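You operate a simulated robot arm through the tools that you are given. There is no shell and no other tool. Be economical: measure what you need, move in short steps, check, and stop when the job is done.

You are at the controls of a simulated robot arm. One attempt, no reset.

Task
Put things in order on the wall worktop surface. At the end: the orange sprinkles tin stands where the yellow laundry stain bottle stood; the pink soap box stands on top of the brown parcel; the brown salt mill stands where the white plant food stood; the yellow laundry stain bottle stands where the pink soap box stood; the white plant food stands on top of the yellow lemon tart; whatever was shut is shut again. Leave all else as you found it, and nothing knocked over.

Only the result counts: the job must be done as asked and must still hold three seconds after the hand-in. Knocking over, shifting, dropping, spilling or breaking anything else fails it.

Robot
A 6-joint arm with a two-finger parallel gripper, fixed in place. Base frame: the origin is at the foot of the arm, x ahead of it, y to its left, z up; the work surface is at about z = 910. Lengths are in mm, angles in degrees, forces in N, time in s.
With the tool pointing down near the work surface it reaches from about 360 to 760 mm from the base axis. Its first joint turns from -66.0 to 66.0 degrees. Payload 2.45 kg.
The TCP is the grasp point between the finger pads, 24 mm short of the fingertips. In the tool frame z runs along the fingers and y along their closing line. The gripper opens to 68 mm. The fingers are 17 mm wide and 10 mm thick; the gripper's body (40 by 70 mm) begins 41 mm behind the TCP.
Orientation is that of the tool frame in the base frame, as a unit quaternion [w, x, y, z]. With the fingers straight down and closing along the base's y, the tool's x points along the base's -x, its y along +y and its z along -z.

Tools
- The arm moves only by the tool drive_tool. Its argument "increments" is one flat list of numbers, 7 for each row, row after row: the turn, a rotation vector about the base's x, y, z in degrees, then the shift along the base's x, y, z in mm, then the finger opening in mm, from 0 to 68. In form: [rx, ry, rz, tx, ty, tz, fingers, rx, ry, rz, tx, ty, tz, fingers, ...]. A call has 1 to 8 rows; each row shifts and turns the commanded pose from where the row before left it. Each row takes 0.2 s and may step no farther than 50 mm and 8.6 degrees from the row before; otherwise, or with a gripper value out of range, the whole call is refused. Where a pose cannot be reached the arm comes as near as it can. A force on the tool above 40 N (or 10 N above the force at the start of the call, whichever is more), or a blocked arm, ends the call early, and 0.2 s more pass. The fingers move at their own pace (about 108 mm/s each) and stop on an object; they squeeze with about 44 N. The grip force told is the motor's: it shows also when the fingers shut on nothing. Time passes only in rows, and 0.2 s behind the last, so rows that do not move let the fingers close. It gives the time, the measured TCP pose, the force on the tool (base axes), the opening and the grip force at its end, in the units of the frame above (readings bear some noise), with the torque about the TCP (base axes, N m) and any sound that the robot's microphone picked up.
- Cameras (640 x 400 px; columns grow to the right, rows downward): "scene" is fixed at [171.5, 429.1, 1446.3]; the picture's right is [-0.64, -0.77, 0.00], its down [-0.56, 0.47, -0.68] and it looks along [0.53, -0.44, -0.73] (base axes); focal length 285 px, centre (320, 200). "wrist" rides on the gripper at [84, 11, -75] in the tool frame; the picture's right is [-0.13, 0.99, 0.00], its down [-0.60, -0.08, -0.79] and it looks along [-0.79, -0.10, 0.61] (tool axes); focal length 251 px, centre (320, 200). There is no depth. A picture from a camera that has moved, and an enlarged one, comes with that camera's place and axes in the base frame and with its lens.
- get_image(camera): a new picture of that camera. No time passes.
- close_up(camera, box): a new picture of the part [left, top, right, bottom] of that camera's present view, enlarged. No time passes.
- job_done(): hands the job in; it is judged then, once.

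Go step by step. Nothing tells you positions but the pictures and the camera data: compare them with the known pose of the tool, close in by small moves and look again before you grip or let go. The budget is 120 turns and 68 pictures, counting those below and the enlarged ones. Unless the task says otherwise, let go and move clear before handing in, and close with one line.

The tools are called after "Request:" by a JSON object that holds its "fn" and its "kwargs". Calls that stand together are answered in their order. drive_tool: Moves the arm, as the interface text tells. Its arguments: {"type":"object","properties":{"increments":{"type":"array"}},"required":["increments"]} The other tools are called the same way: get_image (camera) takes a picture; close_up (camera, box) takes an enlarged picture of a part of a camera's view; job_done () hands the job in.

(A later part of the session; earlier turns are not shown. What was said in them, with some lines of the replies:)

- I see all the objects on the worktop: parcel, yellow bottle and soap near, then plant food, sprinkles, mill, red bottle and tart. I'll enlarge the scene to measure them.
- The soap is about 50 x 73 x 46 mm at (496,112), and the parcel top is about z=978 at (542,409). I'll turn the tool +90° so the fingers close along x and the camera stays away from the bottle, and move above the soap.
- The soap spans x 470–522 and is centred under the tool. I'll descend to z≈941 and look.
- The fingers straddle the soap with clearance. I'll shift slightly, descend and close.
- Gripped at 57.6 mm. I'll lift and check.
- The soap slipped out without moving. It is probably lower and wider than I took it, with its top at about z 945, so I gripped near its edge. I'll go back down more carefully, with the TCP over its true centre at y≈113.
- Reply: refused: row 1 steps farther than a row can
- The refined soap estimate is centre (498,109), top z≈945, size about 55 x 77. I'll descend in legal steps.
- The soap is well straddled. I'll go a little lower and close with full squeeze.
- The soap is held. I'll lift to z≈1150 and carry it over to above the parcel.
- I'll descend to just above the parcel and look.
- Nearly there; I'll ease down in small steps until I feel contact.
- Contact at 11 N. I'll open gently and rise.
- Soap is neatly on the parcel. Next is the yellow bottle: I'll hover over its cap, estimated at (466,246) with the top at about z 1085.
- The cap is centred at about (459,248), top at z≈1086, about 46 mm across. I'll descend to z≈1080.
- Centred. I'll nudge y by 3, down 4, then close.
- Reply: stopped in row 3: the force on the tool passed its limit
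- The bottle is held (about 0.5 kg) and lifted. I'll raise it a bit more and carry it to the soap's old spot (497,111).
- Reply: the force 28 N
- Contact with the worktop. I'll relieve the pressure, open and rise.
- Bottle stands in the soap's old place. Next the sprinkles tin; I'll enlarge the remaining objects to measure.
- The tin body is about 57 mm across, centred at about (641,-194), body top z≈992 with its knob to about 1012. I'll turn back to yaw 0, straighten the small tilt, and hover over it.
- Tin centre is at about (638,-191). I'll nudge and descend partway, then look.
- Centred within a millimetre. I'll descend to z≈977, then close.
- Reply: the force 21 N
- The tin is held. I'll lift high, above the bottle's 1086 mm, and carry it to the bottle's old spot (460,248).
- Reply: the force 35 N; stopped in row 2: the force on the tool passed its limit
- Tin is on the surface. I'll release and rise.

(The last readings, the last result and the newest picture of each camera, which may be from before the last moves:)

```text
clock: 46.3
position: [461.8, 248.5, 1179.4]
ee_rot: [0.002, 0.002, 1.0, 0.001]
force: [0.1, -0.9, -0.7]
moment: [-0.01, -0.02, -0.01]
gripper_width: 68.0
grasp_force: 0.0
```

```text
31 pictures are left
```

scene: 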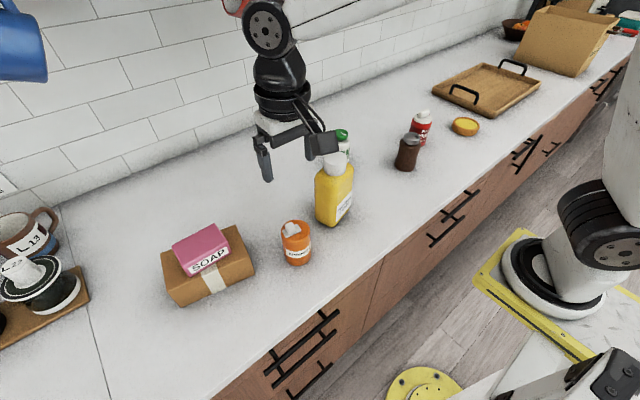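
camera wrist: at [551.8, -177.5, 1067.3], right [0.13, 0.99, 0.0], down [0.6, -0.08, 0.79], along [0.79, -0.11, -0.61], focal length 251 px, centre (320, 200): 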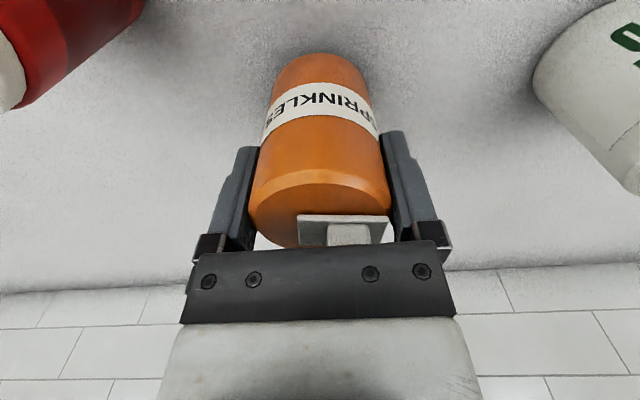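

Tin done. Next the plant food near (635,-30); I'll hover above it.

Request:
{"fn": "drive_tool", "kwargs": {"increments": [0, 0, 0, 24.7, -39.8, 0, 68, 0, 0, 0, 24.7, -39.8, 0, 68, 0, 0, 0, 24.7, -39.8, 0, 68, 0, 0, 0, 24.7, -39.8, 0, 68, 0, 0, 0, 24.7, -39.8, 0, 68, 0, 0, 0, 24.7, -39.8, 0, 68, 0, 0, 0, 24.7, -39.8, 0, 68, 0, 0, 0, 0, 0, -40, 68]}}

Request:
{"fn": "drive_tool", "kwargs": {"increments": [0, 0, 0, 0, 0, -40, 68, 0, 0, 0, 0, 0, 0, 68]}}

Request:
{"fn": "get_image", "kwargs": {"camera": "wrist"}}

Request:
{"fn": "close_up", "kwargs": {"camera": "scene", "box": [310, 90, 438, 170]}}

```text
clock: 48.1
position: [635.0, -32.3, 1136.2]
ee_rot: [0.001, 0.002, 1.0, 0.0]
force: [1.1, -0.3, -0.2]
moment: [0.02, 0.0, -0.04]
gripper_width: 68.0
grasp_force: 0.1
```

```text
clock: 48.7
position: [635.6, -30.8, 1097.2]
ee_rot: [0.002, 0.003, 1.0, 0.001]
force: [0.0, -0.2, 0.1]
moment: [0.02, 0.02, 0.03]
gripper_width: 67.7
grasp_force: 0.0
```

```text
30 pictures are left
camera wrist: at [549.1, -18.0, 1172.2], right [0.13, 0.99, 0.0], down [0.6, -0.08, 0.8], along [0.79, -0.1, -0.61], focal length 251 px, centre (320, 200)
```

wrist: 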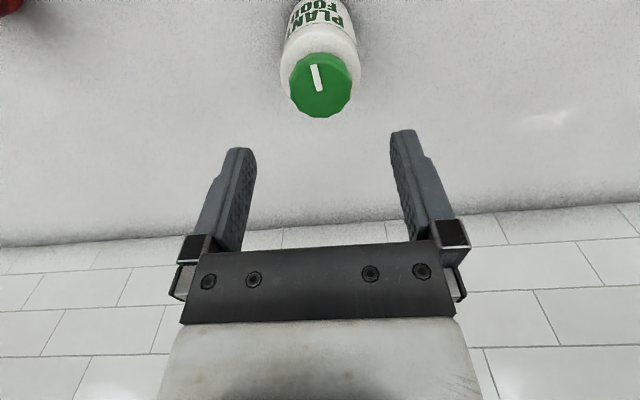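

```text
5.00 times, centred on (374, 130) of scene
camera zoom: at [171.5, 429.1, 1446.2], right [-0.64, -0.77, 0.0], down [-0.56, 0.47, -0.68], along [0.53, -0.44, -0.73], focal length 1426 px, centre (50, 550)
```

zoom: 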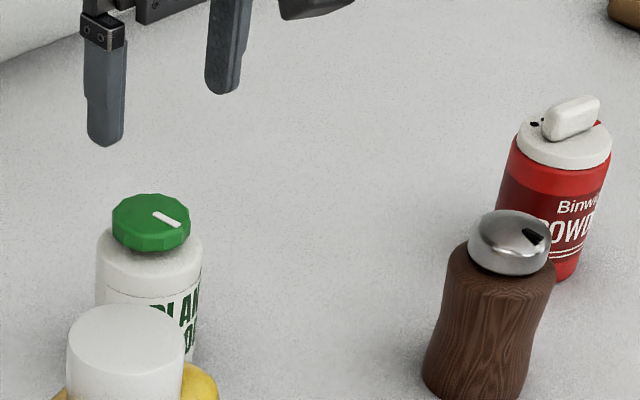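

Plant food centre at about (631,-28), top z≈1018. I'll nudge and descend partway to check.

Request:
{"fn": "drive_tool", "kwargs": {"increments": [0, 0, 0, -3, 3, -40, 68, 0, 0, 0, 0, 0, -18, 68, 0, 0, 0, 0, 0, 0, 68]}}

Request:
{"fn": "get_image", "kwargs": {"camera": "wrist"}}

```text
clock: 49.5
position: [632.8, -28.6, 1038.1]
ee_rot: [0.003, 0.003, 1.0, 0.0]
force: [0.0, 0.7, 0.8]
moment: [0.01, -0.01, 0.01]
gripper_width: 68.0
grasp_force: 0.0
```

```text
28 pictures are left
camera wrist: at [546.5, -16.8, 1112.1], right [0.13, 0.99, 0.0], down [0.6, -0.08, 0.8], along [0.79, -0.1, -0.61], focal length 251 px, centre (320, 200)
```

wrist: 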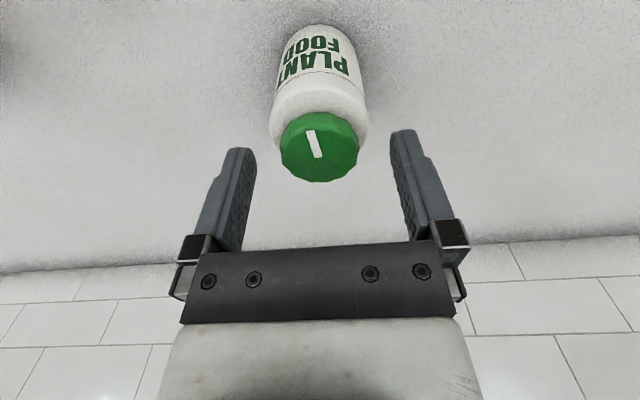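

Request:
{"fn": "drive_tool", "kwargs": {"increments": [0, 0, 0, -3, 1, -25, 68, 0, 0, 0, 0, 0, -20, 68, 0, 0, 0, 0, 0, -8, 68, 0, 0, 0, 0, 0, 0, 68]}}

Request:
{"fn": "drive_tool", "kwargs": {"increments": [0, 0, 0, 0, 0, 0, 60, 0, 0, 0, 0, 0, 0, 50, 0, 0, 0, 0, 0, 0, 30, 0, 0, 0, 0, 0, 0, 20]}}

Request:
{"fn": "drive_tool", "kwargs": {"increments": [0, 0, 0, 0, 0, 0, 20, 0, 0, 0, 0, 0, 5, 20, 0, 0, 0, 0, 0, 10, 20, 0, 0, 0, 0, 0, 0, 20]}}

Request:
{"fn": "get_image", "kwargs": {"camera": "wrist"}}

```text
clock: 50.5
position: [628.7, -25.5, 986.1]
ee_rot: [0.002, 0.001, 1.0, 0.001]
force: [-0.4, -0.5, -0.9]
moment: [-0.04, 0.02, -0.01]
gripper_width: 68.4
grasp_force: 0.1
```

```text
clock: 51.5
position: [629.0, -25.0, 986.6]
ee_rot: [0.001, 0.002, 1.0, 0.001]
force: [-0.1, -0.3, 0.2]
moment: [0.03, -0.03, 0.0]
gripper_width: 56.2
grasp_force: 43.8
```

```text
clock: 52.5
position: [629.0, -26.4, 1000.2]
ee_rot: [0.002, 0.002, 1.0, 0.0]
force: [-0.5, 0.6, -1.1]
moment: [0.0, -0.01, 0.04]
gripper_width: 56.3
grasp_force: 44.1
```

```text
27 pictures are left
camera wrist: at [543.2, -14.2, 1075.9], right [0.13, 0.99, 0.0], down [0.6, -0.08, 0.8], along [0.79, -0.1, -0.61], focal length 251 px, centre (320, 200)
```

wrist: 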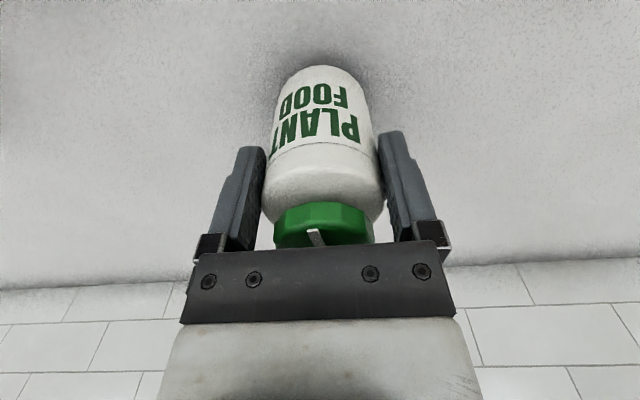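

The plant food is held; its spot is (629,-26). I'll lift and move toward the tart, stopping where the wrist camera can see the tart beside the held bottle.

Request:
{"fn": "drive_tool", "kwargs": {"increments": [0, 0, 0, 0, 0, 40, 20, 0, 0, 0, 0, 0, 50, 20, 0, 0, 0, 0, 0, 50, 20, 0, 0, 0, 0, 0, 20, 20, 0, 0, 0, -20, -42, 0, 20, 0, 0, 0, -20, -42, 0, 20, 0, 0, 0, -20, -42, 0, 20, 0, 0, 0, -20, -42, 0, 20]}}

Request:
{"fn": "drive_tool", "kwargs": {"increments": [0, 0, 0, -20, -42, 0, 20, 0, 0, 0, -20, -42, 0, 20, 0, 0, 0, -20, -42, 0, 20, 0, 0, 0, -20, -42, 0, 20, 0, 0, 0, 0, 0, 0, 20]}}

Request:
{"fn": "get_image", "kwargs": {"camera": "wrist"}}

Request:
{"fn": "close_up", "kwargs": {"camera": "scene", "box": [410, 85, 506, 145]}}

```text
clock: 54.3
position: [544.6, -195.2, 1160.1]
ee_rot: [0.001, 0.001, 1.0, 0.0]
force: [-0.7, -0.4, -1.1]
moment: [0.01, 0.03, 0.0]
gripper_width: 56.4
grasp_force: 43.8
```

```text
clock: 55.5
position: [467.7, -360.4, 1161.4]
ee_rot: [0.003, 0.001, 1.0, 0.001]
force: [0.1, 0.3, -1.1]
moment: [-0.02, 0.02, -0.02]
gripper_width: 56.1
grasp_force: 43.6
```

```text
26 pictures are left
camera wrist: at [381.8, -348.6, 1235.7], right [0.13, 0.99, 0.0], down [0.6, -0.08, 0.8], along [0.79, -0.1, -0.61], focal length 251 px, centre (320, 200)
```

wrist: 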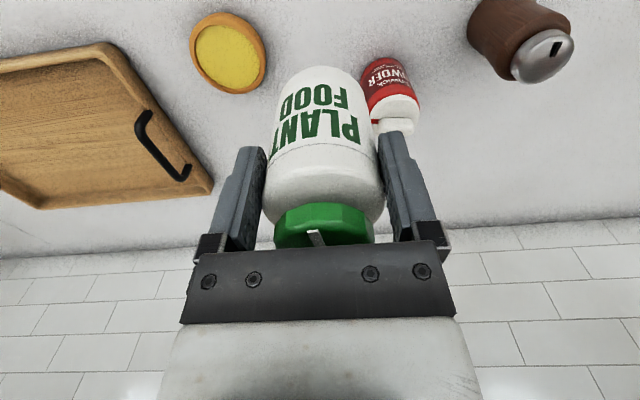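

```text
6.67 times, centred on (458, 115) of scene
camera zoom: at [171.5, 429.1, 1446.3], right [-0.64, -0.77, 0.0], down [-0.56, 0.47, -0.68], along [0.53, -0.44, -0.73], focal length 1901 px, centre (-600, 767)
```

zoom: 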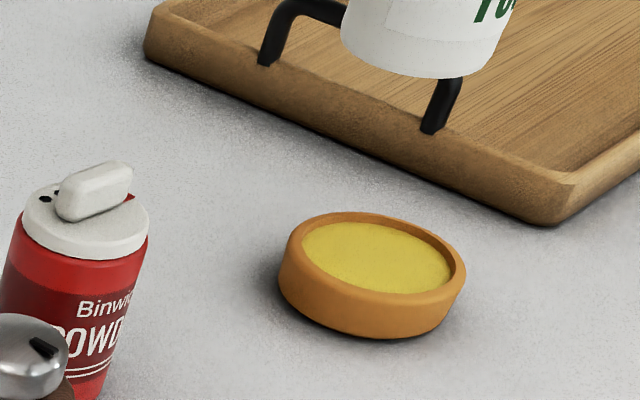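

The tart's centre is at about (493,-464), filling just below the rim at z≈935. I'll move over it and descend to about 20 mm above.

Request:
{"fn": "drive_tool", "kwargs": {"increments": [0, 0, 0, 8.5, -35, 0, 20, 0, 0, 0, 8.5, -35, 0, 20, 0, 0, 0, 8.5, -34, 0, 20, 0, 0, 0, 0, 0, -45, 20, 0, 0, 0, 0, 0, -45, 20, 0, 0, 0, 0, 0, -40, 20, 0, 0, 0, 0, 0, 0, 20]}}

Request:
{"fn": "get_image", "kwargs": {"camera": "wrist"}}

Request:
{"fn": "close_up", "kwargs": {"camera": "scene", "box": [410, 85, 506, 145]}}

```text
clock: 57.1
position: [493.6, -466.5, 1030.0]
ee_rot: [0.002, 0.003, 1.0, 0.001]
force: [0.4, -0.3, -1.6]
moment: [-0.01, 0.03, 0.02]
gripper_width: 56.1
grasp_force: 43.4
```

```text
24 pictures are left
camera wrist: at [407.5, -453.2, 1103.4], right [0.13, 0.99, 0.0], down [0.6, -0.08, 0.8], along [0.79, -0.1, -0.61], focal length 251 px, centre (320, 200)
```

wrist: 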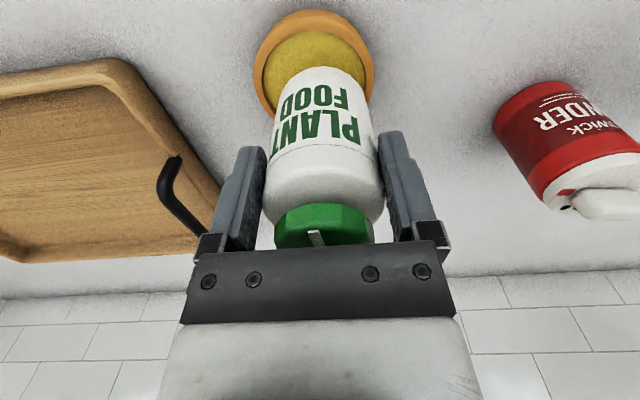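

```text
6.67 times, centred on (458, 115) of scene
camera zoom: at [171.5, 429.1, 1446.3], right [-0.64, -0.77, 0.0], down [-0.56, 0.47, -0.68], along [0.53, -0.44, -0.73], focal length 1901 px, centre (-600, 767)
```

zoom: 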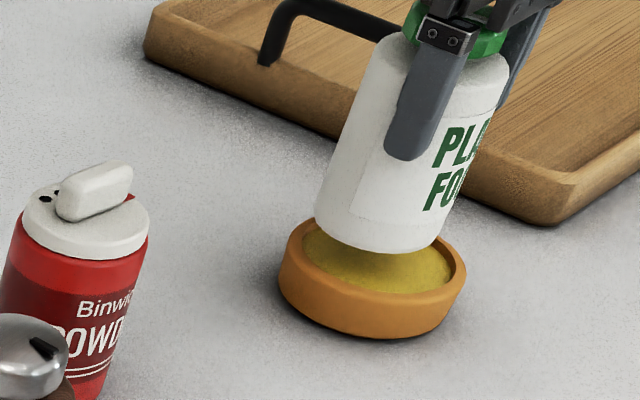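

Well aligned. I'll nudge y by -2 and lower to near contact.

Request:
{"fn": "drive_tool", "kwargs": {"increments": [0, 0, 0, 0, -2, -8, 20, 0, 0, 0, 0, 0, -5, 20, 0, 0, 0, 0, 0, -2, 20, 0, 0, 0, 0, 0, 0, 20]}}

Request:
{"fn": "close_up", "kwargs": {"camera": "scene", "box": [410, 85, 506, 145]}}

```text
clock: 58.1
position: [494.2, -466.6, 1015.2]
ee_rot: [0.001, 0.003, 1.0, 0.001]
force: [0.3, 0.7, -1.0]
moment: [-0.02, -0.01, 0.01]
gripper_width: 56.1
grasp_force: 43.8
```

```text
6.67 times, centred on (458, 115) of scene
camera zoom: at [171.5, 429.1, 1446.3], right [-0.64, -0.77, 0.0], down [-0.56, 0.47, -0.68], along [0.53, -0.44, -0.73], focal length 1901 px, centre (-600, 767)
```

zoom: 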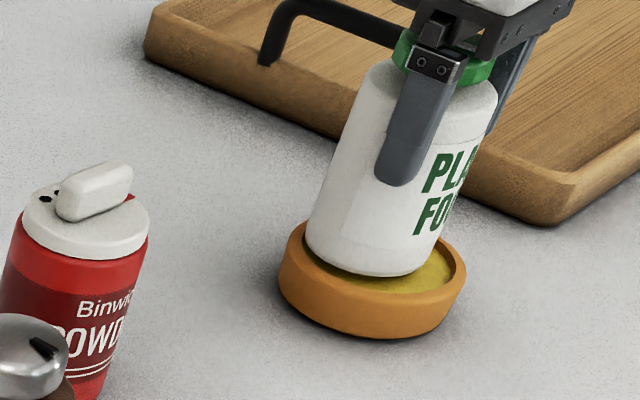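

The base sits a few mm to the left of the filling's centre; I'll shift by (-3,-4) and lower in small steps.

Request:
{"fn": "drive_tool", "kwargs": {"increments": [0, 0, 0, -3, -4, 0, 20, 0, 0, 0, 0, 0, -2, 20, 0, 0, 0, 0, 0, -2, 20, 0, 0, 0, 0, 0, 0, 20]}}

Request:
{"fn": "drive_tool", "kwargs": {"increments": [0, 0, 0, 0, 0, -2, 20, 0, 0, 0, 0, 0, 0, 20]}}

Request:
{"fn": "close_up", "kwargs": {"camera": "scene", "box": [410, 85, 506, 145]}}

```text
clock: 59.1
position: [491.0, -472.5, 1013.9]
ee_rot: [0.003, 0.002, 1.0, 0.0]
force: [-3.2, 2.6, 14.4]
moment: [0.31, 0.17, 0.05]
gripper_width: 55.9
grasp_force: 44.0
```

```text
clock: 59.7
position: [491.0, -471.3, 1013.3]
ee_rot: [0.003, 0.003, 1.0, 0.0]
force: [-4.8, 4.0, 26.6]
moment: [0.46, 0.1, 0.03]
gripper_width: 56.0
grasp_force: 44.2
```

```text
6.67 times, centred on (458, 115) of scene
camera zoom: at [170.9, 429.7, 1446.1], right [-0.64, -0.77, 0.0], down [-0.56, 0.46, -0.69], along [0.53, -0.44, -0.73], focal length 1901 px, centre (-600, 767)
```

zoom: 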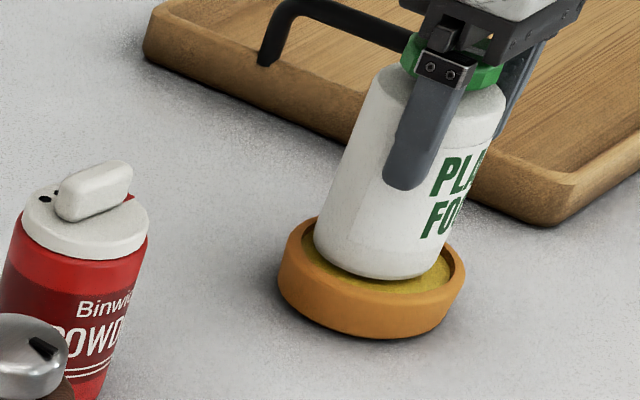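

Contact, but the sideways force suggests the base is catching the far rim. I'll lift, shift toward the near side by (-5,+4), and retry.

Request:
{"fn": "drive_tool", "kwargs": {"increments": [0, 0, 0, 0, 0, 7, 20, 0, 0, 0, -5, 4, 0, 20, 0, 0, 0, 0, 0, 0, 20]}}

Request:
{"fn": "drive_tool", "kwargs": {"increments": [0, 0, 0, 0, 0, -2, 20, 0, 0, 0, 0, 0, -2, 20, 0, 0, 0, 0, 0, -2, 20, 0, 0, 0, 0, 0, 0, 20]}}

Request:
{"fn": "close_up", "kwargs": {"camera": "scene", "box": [410, 85, 506, 145]}}

```text
clock: 60.5
position: [484.8, -465.9, 1016.6]
ee_rot: [0.0, 0.002, 1.0, 0.002]
force: [0.0, 0.5, -0.9]
moment: [0.01, 0.0, -0.01]
gripper_width: 56.3
grasp_force: 43.9
```

```text
clock: 61.5
position: [487.1, -467.2, 1012.2]
ee_rot: [0.003, 0.003, 1.0, 0.0]
force: [-3.0, 3.1, 14.3]
moment: [0.26, 0.12, 0.03]
gripper_width: 56.1
grasp_force: 43.9
```

```text
6.67 times, centred on (458, 115) of scene
camera zoom: at [171.1, 429.4, 1446.2], right [-0.64, -0.77, 0.0], down [-0.56, 0.46, -0.69], along [0.53, -0.44, -0.73], focal length 1901 px, centre (-600, 767)
```

zoom: 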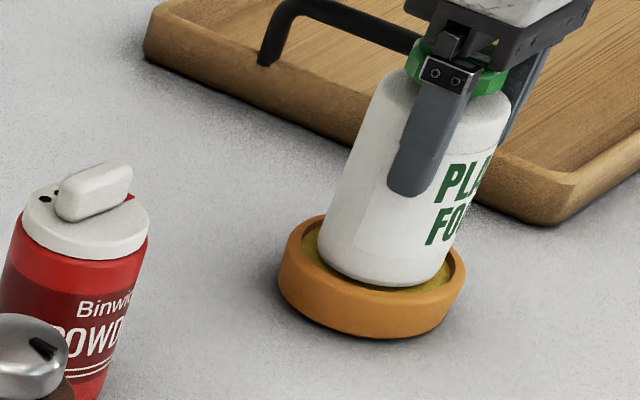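

Now centred on the filling with firm contact. I'll relieve, release and rise.

Request:
{"fn": "drive_tool", "kwargs": {"increments": [0, 0, 0, 0, 0, 1, 20, 0, 0, 0, 0, 0, 0, 60, 0, 0, 0, 0, 0, 0, 68, 0, 0, 0, 0, 0, 0, 68, 0, 0, 0, 0, 0, 20, 68, 0, 0, 0, 0, 0, 40, 68, 0, 0, 0, 0, 0, 40, 68, 0, 0, 0, 0, 0, 40, 68]}}

Request:
{"fn": "close_up", "kwargs": {"camera": "scene", "box": [362, 65, 522, 165]}}

```text
clock: 63.3
position: [486.9, -466.2, 1150.3]
ee_rot: [0.002, 0.001, 1.0, 0.002]
force: [-0.2, 1.0, 0.1]
moment: [-0.01, -0.04, -0.04]
gripper_width: 68.1
grasp_force: 0.2
```

```text
4.00 times, centred on (442, 115) of scene
camera zoom: at [171.5, 429.1, 1446.2], right [-0.64, -0.77, 0.0], down [-0.56, 0.47, -0.69], along [0.53, -0.44, -0.73], focal length 1141 px, centre (-168, 540)
```

zoom: 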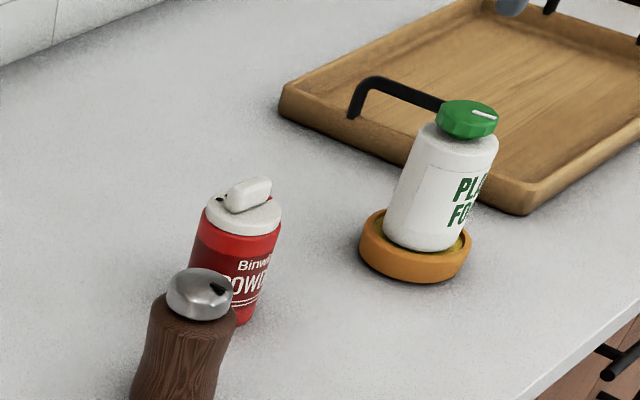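

Plant food stands on the tart. Last is the mill near (507,-172).

Request:
{"fn": "drive_tool", "kwargs": {"increments": [0, 0, 0, 2.9, 42, 0, 68, 0, 0, 0, 2.9, 42, 0, 68, 0, 0, 0, 2.9, 42, 0, 68, 0, 0, 0, 2.9, 42, 0, 68, 0, 0, 0, 2.9, 42, 0, 68, 0, 0, 0, 2.9, 42, 0, 68, 0, 0, 0, 2.9, 42, -25, 68, 0, 0, 0, 0, 0, -25, 68]}}

Request:
{"fn": "get_image", "kwargs": {"camera": "wrist"}}

Request:
{"fn": "close_up", "kwargs": {"camera": "scene", "box": [352, 110, 464, 180]}}

```text
clock: 65.1
position: [505.6, -172.4, 1102.2]
ee_rot: [0.002, 0.002, 1.0, 0.001]
force: [0.0, -0.9, -0.1]
moment: [0.06, 0.0, 0.0]
gripper_width: 68.2
grasp_force: 0.0
```

```text
18 pictures are left
camera wrist: at [419.1, -161.5, 1177.6], right [0.13, 0.99, 0.0], down [0.6, -0.08, 0.8], along [0.79, -0.11, -0.61], focal length 251 px, centre (320, 200)
```

wrist: 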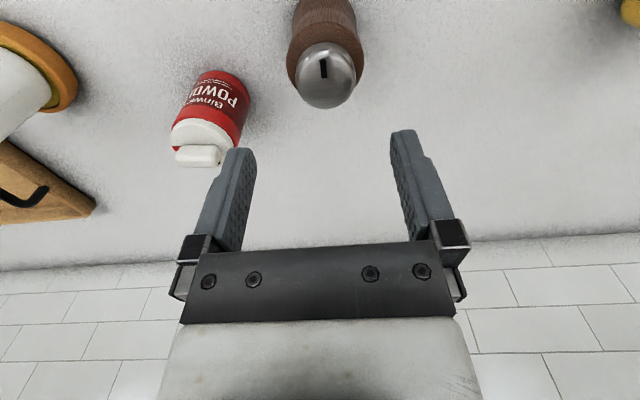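

```text
5.71 times, centred on (408, 145) of scene
camera zoom: at [171.5, 429.2, 1446.2], right [-0.64, -0.77, 0.0], down [-0.56, 0.47, -0.68], along [0.53, -0.44, -0.73], focal length 1630 px, centre (-183, 514)
```

zoom: 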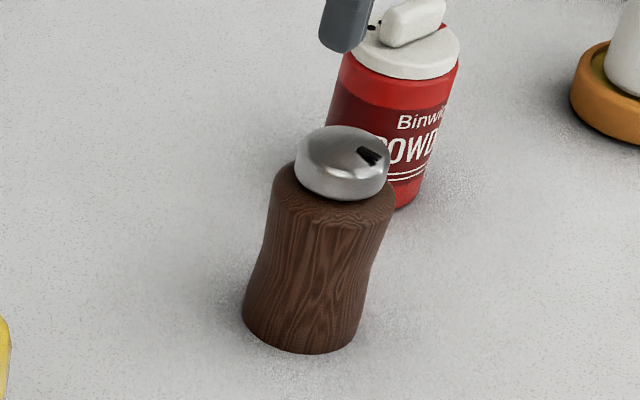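

Mill centre is at about (505,-169.5). I'll nudge and descend partway, then check.

Request:
{"fn": "drive_tool", "kwargs": {"increments": [0, 0, 0, 0, 3, -40, 68, 0, 0, 0, 0, 0, -25, 68, 0, 0, 0, 0, 0, 0, 68]}}

Request:
{"fn": "get_image", "kwargs": {"camera": "wrist"}}

```text
clock: 65.9
position: [505.0, -169.0, 1036.8]
ee_rot: [0.002, 0.003, 1.0, -0.001]
force: [-0.5, 0.0, 0.0]
moment: [-0.04, 0.02, -0.01]
gripper_width: 68.0
grasp_force: 0.0
```

```text
16 pictures are left
camera wrist: at [418.9, -156.9, 1111.1], right [0.13, 0.99, 0.0], down [0.6, -0.08, 0.8], along [0.79, -0.1, -0.61], focal length 251 px, centre (320, 200)
```

wrist: 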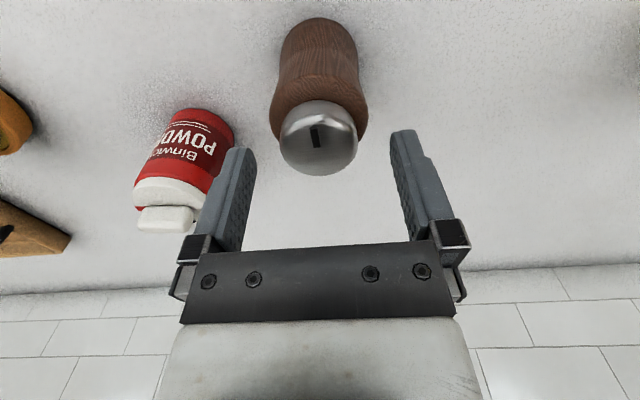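

Centred. I'll descend to z≈979 and close.

Request:
{"fn": "drive_tool", "kwargs": {"increments": [0, 0, 0, 0, 0.5, -30, 68, 0, 0, 0, 0, 0, -20, 68, 0, 0, 0, 0, 0, -8, 68, 0, 0, 0, 0, 0, 0, 68]}}

Request:
{"fn": "drive_tool", "kwargs": {"increments": [0, 0, 0, 0, 0, 0, 60, 0, 0, 0, 0, 0, 0, 50, 0, 0, 0, 0, 0, 0, 30, 0, 0, 0, 0, 0, 0, 20]}}

Request:
{"fn": "drive_tool", "kwargs": {"increments": [0, 0, 0, 0, 0, 0, 20, 0, 0, 0, 0, 0, 5, 20, 0, 0, 0, 0, 0, 10, 20, 0, 0, 0, 0, 0, 0, 20]}}

Request:
{"fn": "get_image", "kwargs": {"camera": "wrist"}}

```text
clock: 66.9
position: [507.0, -168.4, 980.2]
ee_rot: [0.001, 0.002, 1.0, 0.001]
force: [-1.0, 0.5, 0.5]
moment: [0.02, 0.02, -0.03]
gripper_width: 68.1
grasp_force: 0.1
```

```text
clock: 67.9
position: [505.9, -168.5, 979.8]
ee_rot: [0.001, 0.003, 1.0, 0.001]
force: [0.9, -0.6, 0.0]
moment: [-0.11, -0.04, 0.0]
gripper_width: 57.1
grasp_force: 43.9
```

```text
clock: 68.9
position: [504.5, -169.2, 994.4]
ee_rot: [0.002, 0.003, 1.0, 0.0]
force: [0.3, -1.2, -2.1]
moment: [0.0, -0.01, -0.01]
gripper_width: 57.0
grasp_force: 43.4
```

```text
15 pictures are left
camera wrist: at [418.5, -157.5, 1068.7], right [0.13, 0.99, 0.0], down [0.6, -0.08, 0.79], along [0.79, -0.1, -0.61], focal length 251 px, centre (320, 200)
```

wrist: 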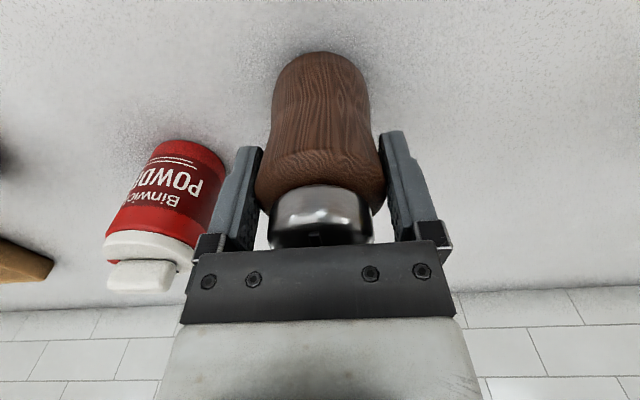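

The mill is held. I'll lift and carry it to the plant food's old spot (629,-26).

Request:
{"fn": "drive_tool", "kwargs": {"increments": [0, 0, 0, 0, 0, 30, 20, 0, 0, 0, 0, 0, 30, 20, 0, 0, 0, 25, 28.6, 0, 20, 0, 0, 0, 25, 28.6, 0, 20, 0, 0, 0, 25, 28.6, 0, 20, 0, 0, 0, 25, 28.6, 0, 20, 0, 0, 0, 24.5, 28.6, 0, 20, 0, 0, 0, 0, 0, -30, 20]}}

Request:
{"fn": "drive_tool", "kwargs": {"increments": [0, 0, 0, 0, 0, -25, 20, 0, 0, 0, 0, 0, -10, 20, 0, 0, 0, 0, 0, -5, 20, 0, 0, 0, 0, 0, 0, 20]}}

Request:
{"fn": "close_up", "kwargs": {"camera": "scene", "box": [290, 90, 450, 190]}}

```text
clock: 70.7
position: [628.9, -26.7, 1024.9]
ee_rot: [0.002, 0.003, 1.0, 0.001]
force: [0.1, -0.1, -1.0]
moment: [-0.03, -0.03, -0.04]
gripper_width: 56.9
grasp_force: 43.7
```

```text
clock: 71.7
position: [630.4, -26.6, 983.9]
ee_rot: [0.002, 0.003, 1.0, 0.001]
force: [-0.3, 0.4, -0.9]
moment: [0.02, 0.01, -0.02]
gripper_width: 56.7
grasp_force: 44.2
```

```text
4.00 times, centred on (370, 140) of scene
camera zoom: at [171.5, 429.1, 1446.2], right [-0.64, -0.77, 0.0], down [-0.56, 0.47, -0.68], along [0.53, -0.44, -0.73], focal length 1141 px, centre (120, 440)
```

zoom: 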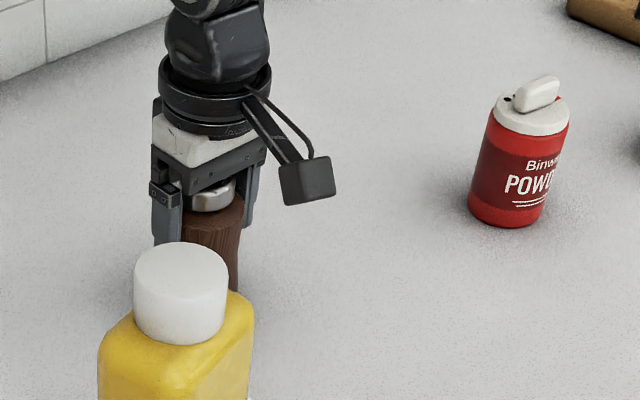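

Request:
{"fn": "drive_tool", "kwargs": {"increments": [0, 0, 0, -1, 0.5, -2, 20, 0, 0, 0, 0, 0, 0, 20]}}

Request:
{"fn": "drive_tool", "kwargs": {"increments": [0, 0, 0, 0, 0, -2, 20, 0, 0, 0, 0, 0, 0, 20]}}

```text
clock: 72.3
position: [629.1, -27.2, 982.4]
ee_rot: [0.002, 0.002, 1.0, 0.001]
force: [-0.7, -0.5, -2.1]
moment: [0.01, 0.01, 0.01]
gripper_width: 57.0
grasp_force: 44.0
```

```text
clock: 72.9
position: [630.5, -27.9, 983.0]
ee_rot: [0.001, 0.003, 1.0, 0.001]
force: [0.1, -0.9, -1.0]
moment: [0.02, 0.01, -0.01]
gripper_width: 57.0
grasp_force: 44.3
```

Request:
{"fn": "drive_tool", "kwargs": {"increments": [0, 0, 0, 0, 0.5, -2, 20, 0, 0, 0, 0, 0, 0, 20]}}

Request:
{"fn": "drive_tool", "kwargs": {"increments": [0, 0, 0, 0, 0, -1, 20, 0, 0, 0, 0, 0, 0, 20]}}

```text
clock: 73.5
position: [629.9, -26.5, 979.6]
ee_rot: [0.003, 0.003, 1.0, 0.001]
force: [-2.8, -1.8, 7.9]
moment: [-0.36, 0.28, -0.07]
gripper_width: 56.9
grasp_force: 43.9
```

```text
clock: 74.1
position: [628.9, -28.5, 980.1]
ee_rot: [0.003, 0.002, 1.0, 0.001]
force: [-4.2, -4.6, 24.3]
moment: [-0.61, 0.66, 0.01]
gripper_width: 57.0
grasp_force: 43.7
```

On the surface. I'll relieve, release and rise clear.

Request:
{"fn": "drive_tool", "kwargs": {"increments": [0, 0, 0, 0, 0, 1, 20, 0, 0, 0, 0, 0, 0, 60, 0, 0, 0, 0, 0, 0, 68, 0, 0, 0, 0, 0, 0, 68, 0, 0, 0, 0, 0, 20, 68, 0, 0, 0, 0, 0, 45, 68, 0, 0, 0, 0, 0, 50, 68, 0, 0, 0, 0, 0, 50, 68]}}

Request:
{"fn": "drive_tool", "kwargs": {"increments": [0, 0, 0, -20, -40, 20, 68, 0, 0, 0, -20, -40, 0, 68, 0, 0, 0, -20, -40, 0, 68, 0, 0, 0, 0, 0, 0, 68]}}

Request:
{"fn": "get_image", "kwargs": {"camera": "scene"}}

Request:
{"fn": "close_up", "kwargs": {"camera": "scene", "box": [240, 100, 400, 280]}}

Request:
{"fn": "get_image", "kwargs": {"camera": "wrist"}}

```text
clock: 75.9
position: [628.8, -25.2, 1144.6]
ee_rot: [0.002, 0.003, 1.0, 0.001]
force: [-0.6, -0.3, 0.1]
moment: [-0.03, 0.0, 0.02]
gripper_width: 68.4
grasp_force: 0.2
```

```text
clock: 76.9
position: [568.9, -145.7, 1161.5]
ee_rot: [0.001, 0.002, 1.0, 0.001]
force: [0.0, -0.4, 0.3]
moment: [-0.01, 0.02, -0.01]
gripper_width: 67.8
grasp_force: 0.0
```

```text
13 pictures are left
```

scene: 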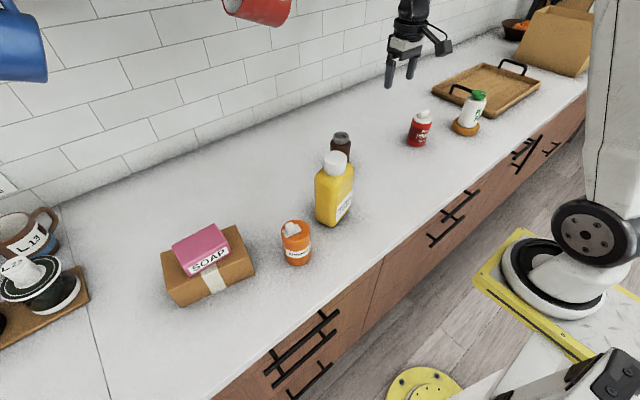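

```text
2.22 times, centred on (320, 190) of scene
camera zoom: at [171.5, 429.1, 1446.3], right [-0.64, -0.77, 0.0], down [-0.56, 0.47, -0.68], along [0.53, -0.44, -0.73], focal length 634 px, centre (320, 222)
```

zoom: 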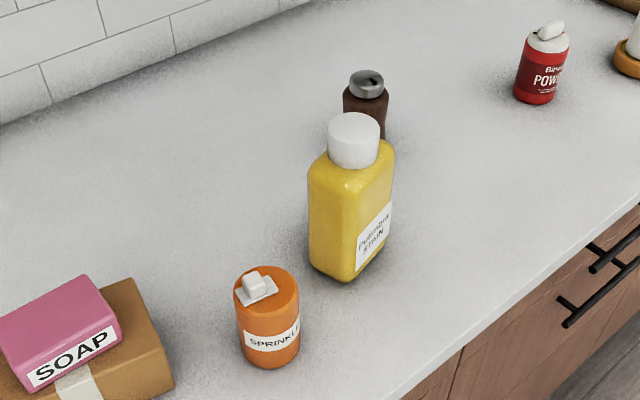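

```text
11 pictures are left
camera wrist: at [483.3, -133.4, 1236.8], right [0.13, 0.99, 0.0], down [0.6, -0.08, 0.8], along [0.79, -0.1, -0.61], focal length 251 px, centre (320, 200)
```

wrist: 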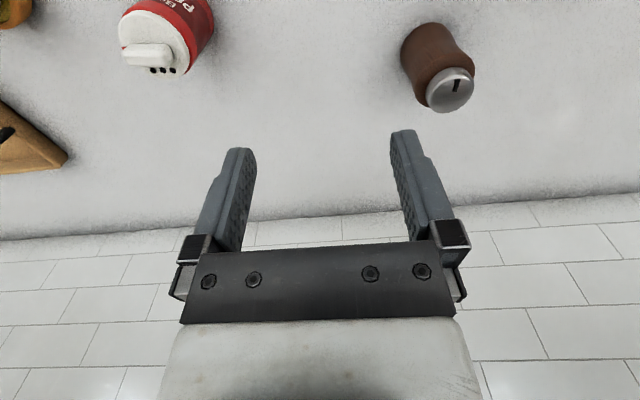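

All five objects stand upright in their places, nothing else has moved, and the gripper is empty and clear, so I'm handing in.

Request:
{"fn": "job_done", "kwargs": {}}

```text
The job is handed in.
```

All five items are where you asked, upright with their lids left shut, nothing else was moved, and the job is handed in.
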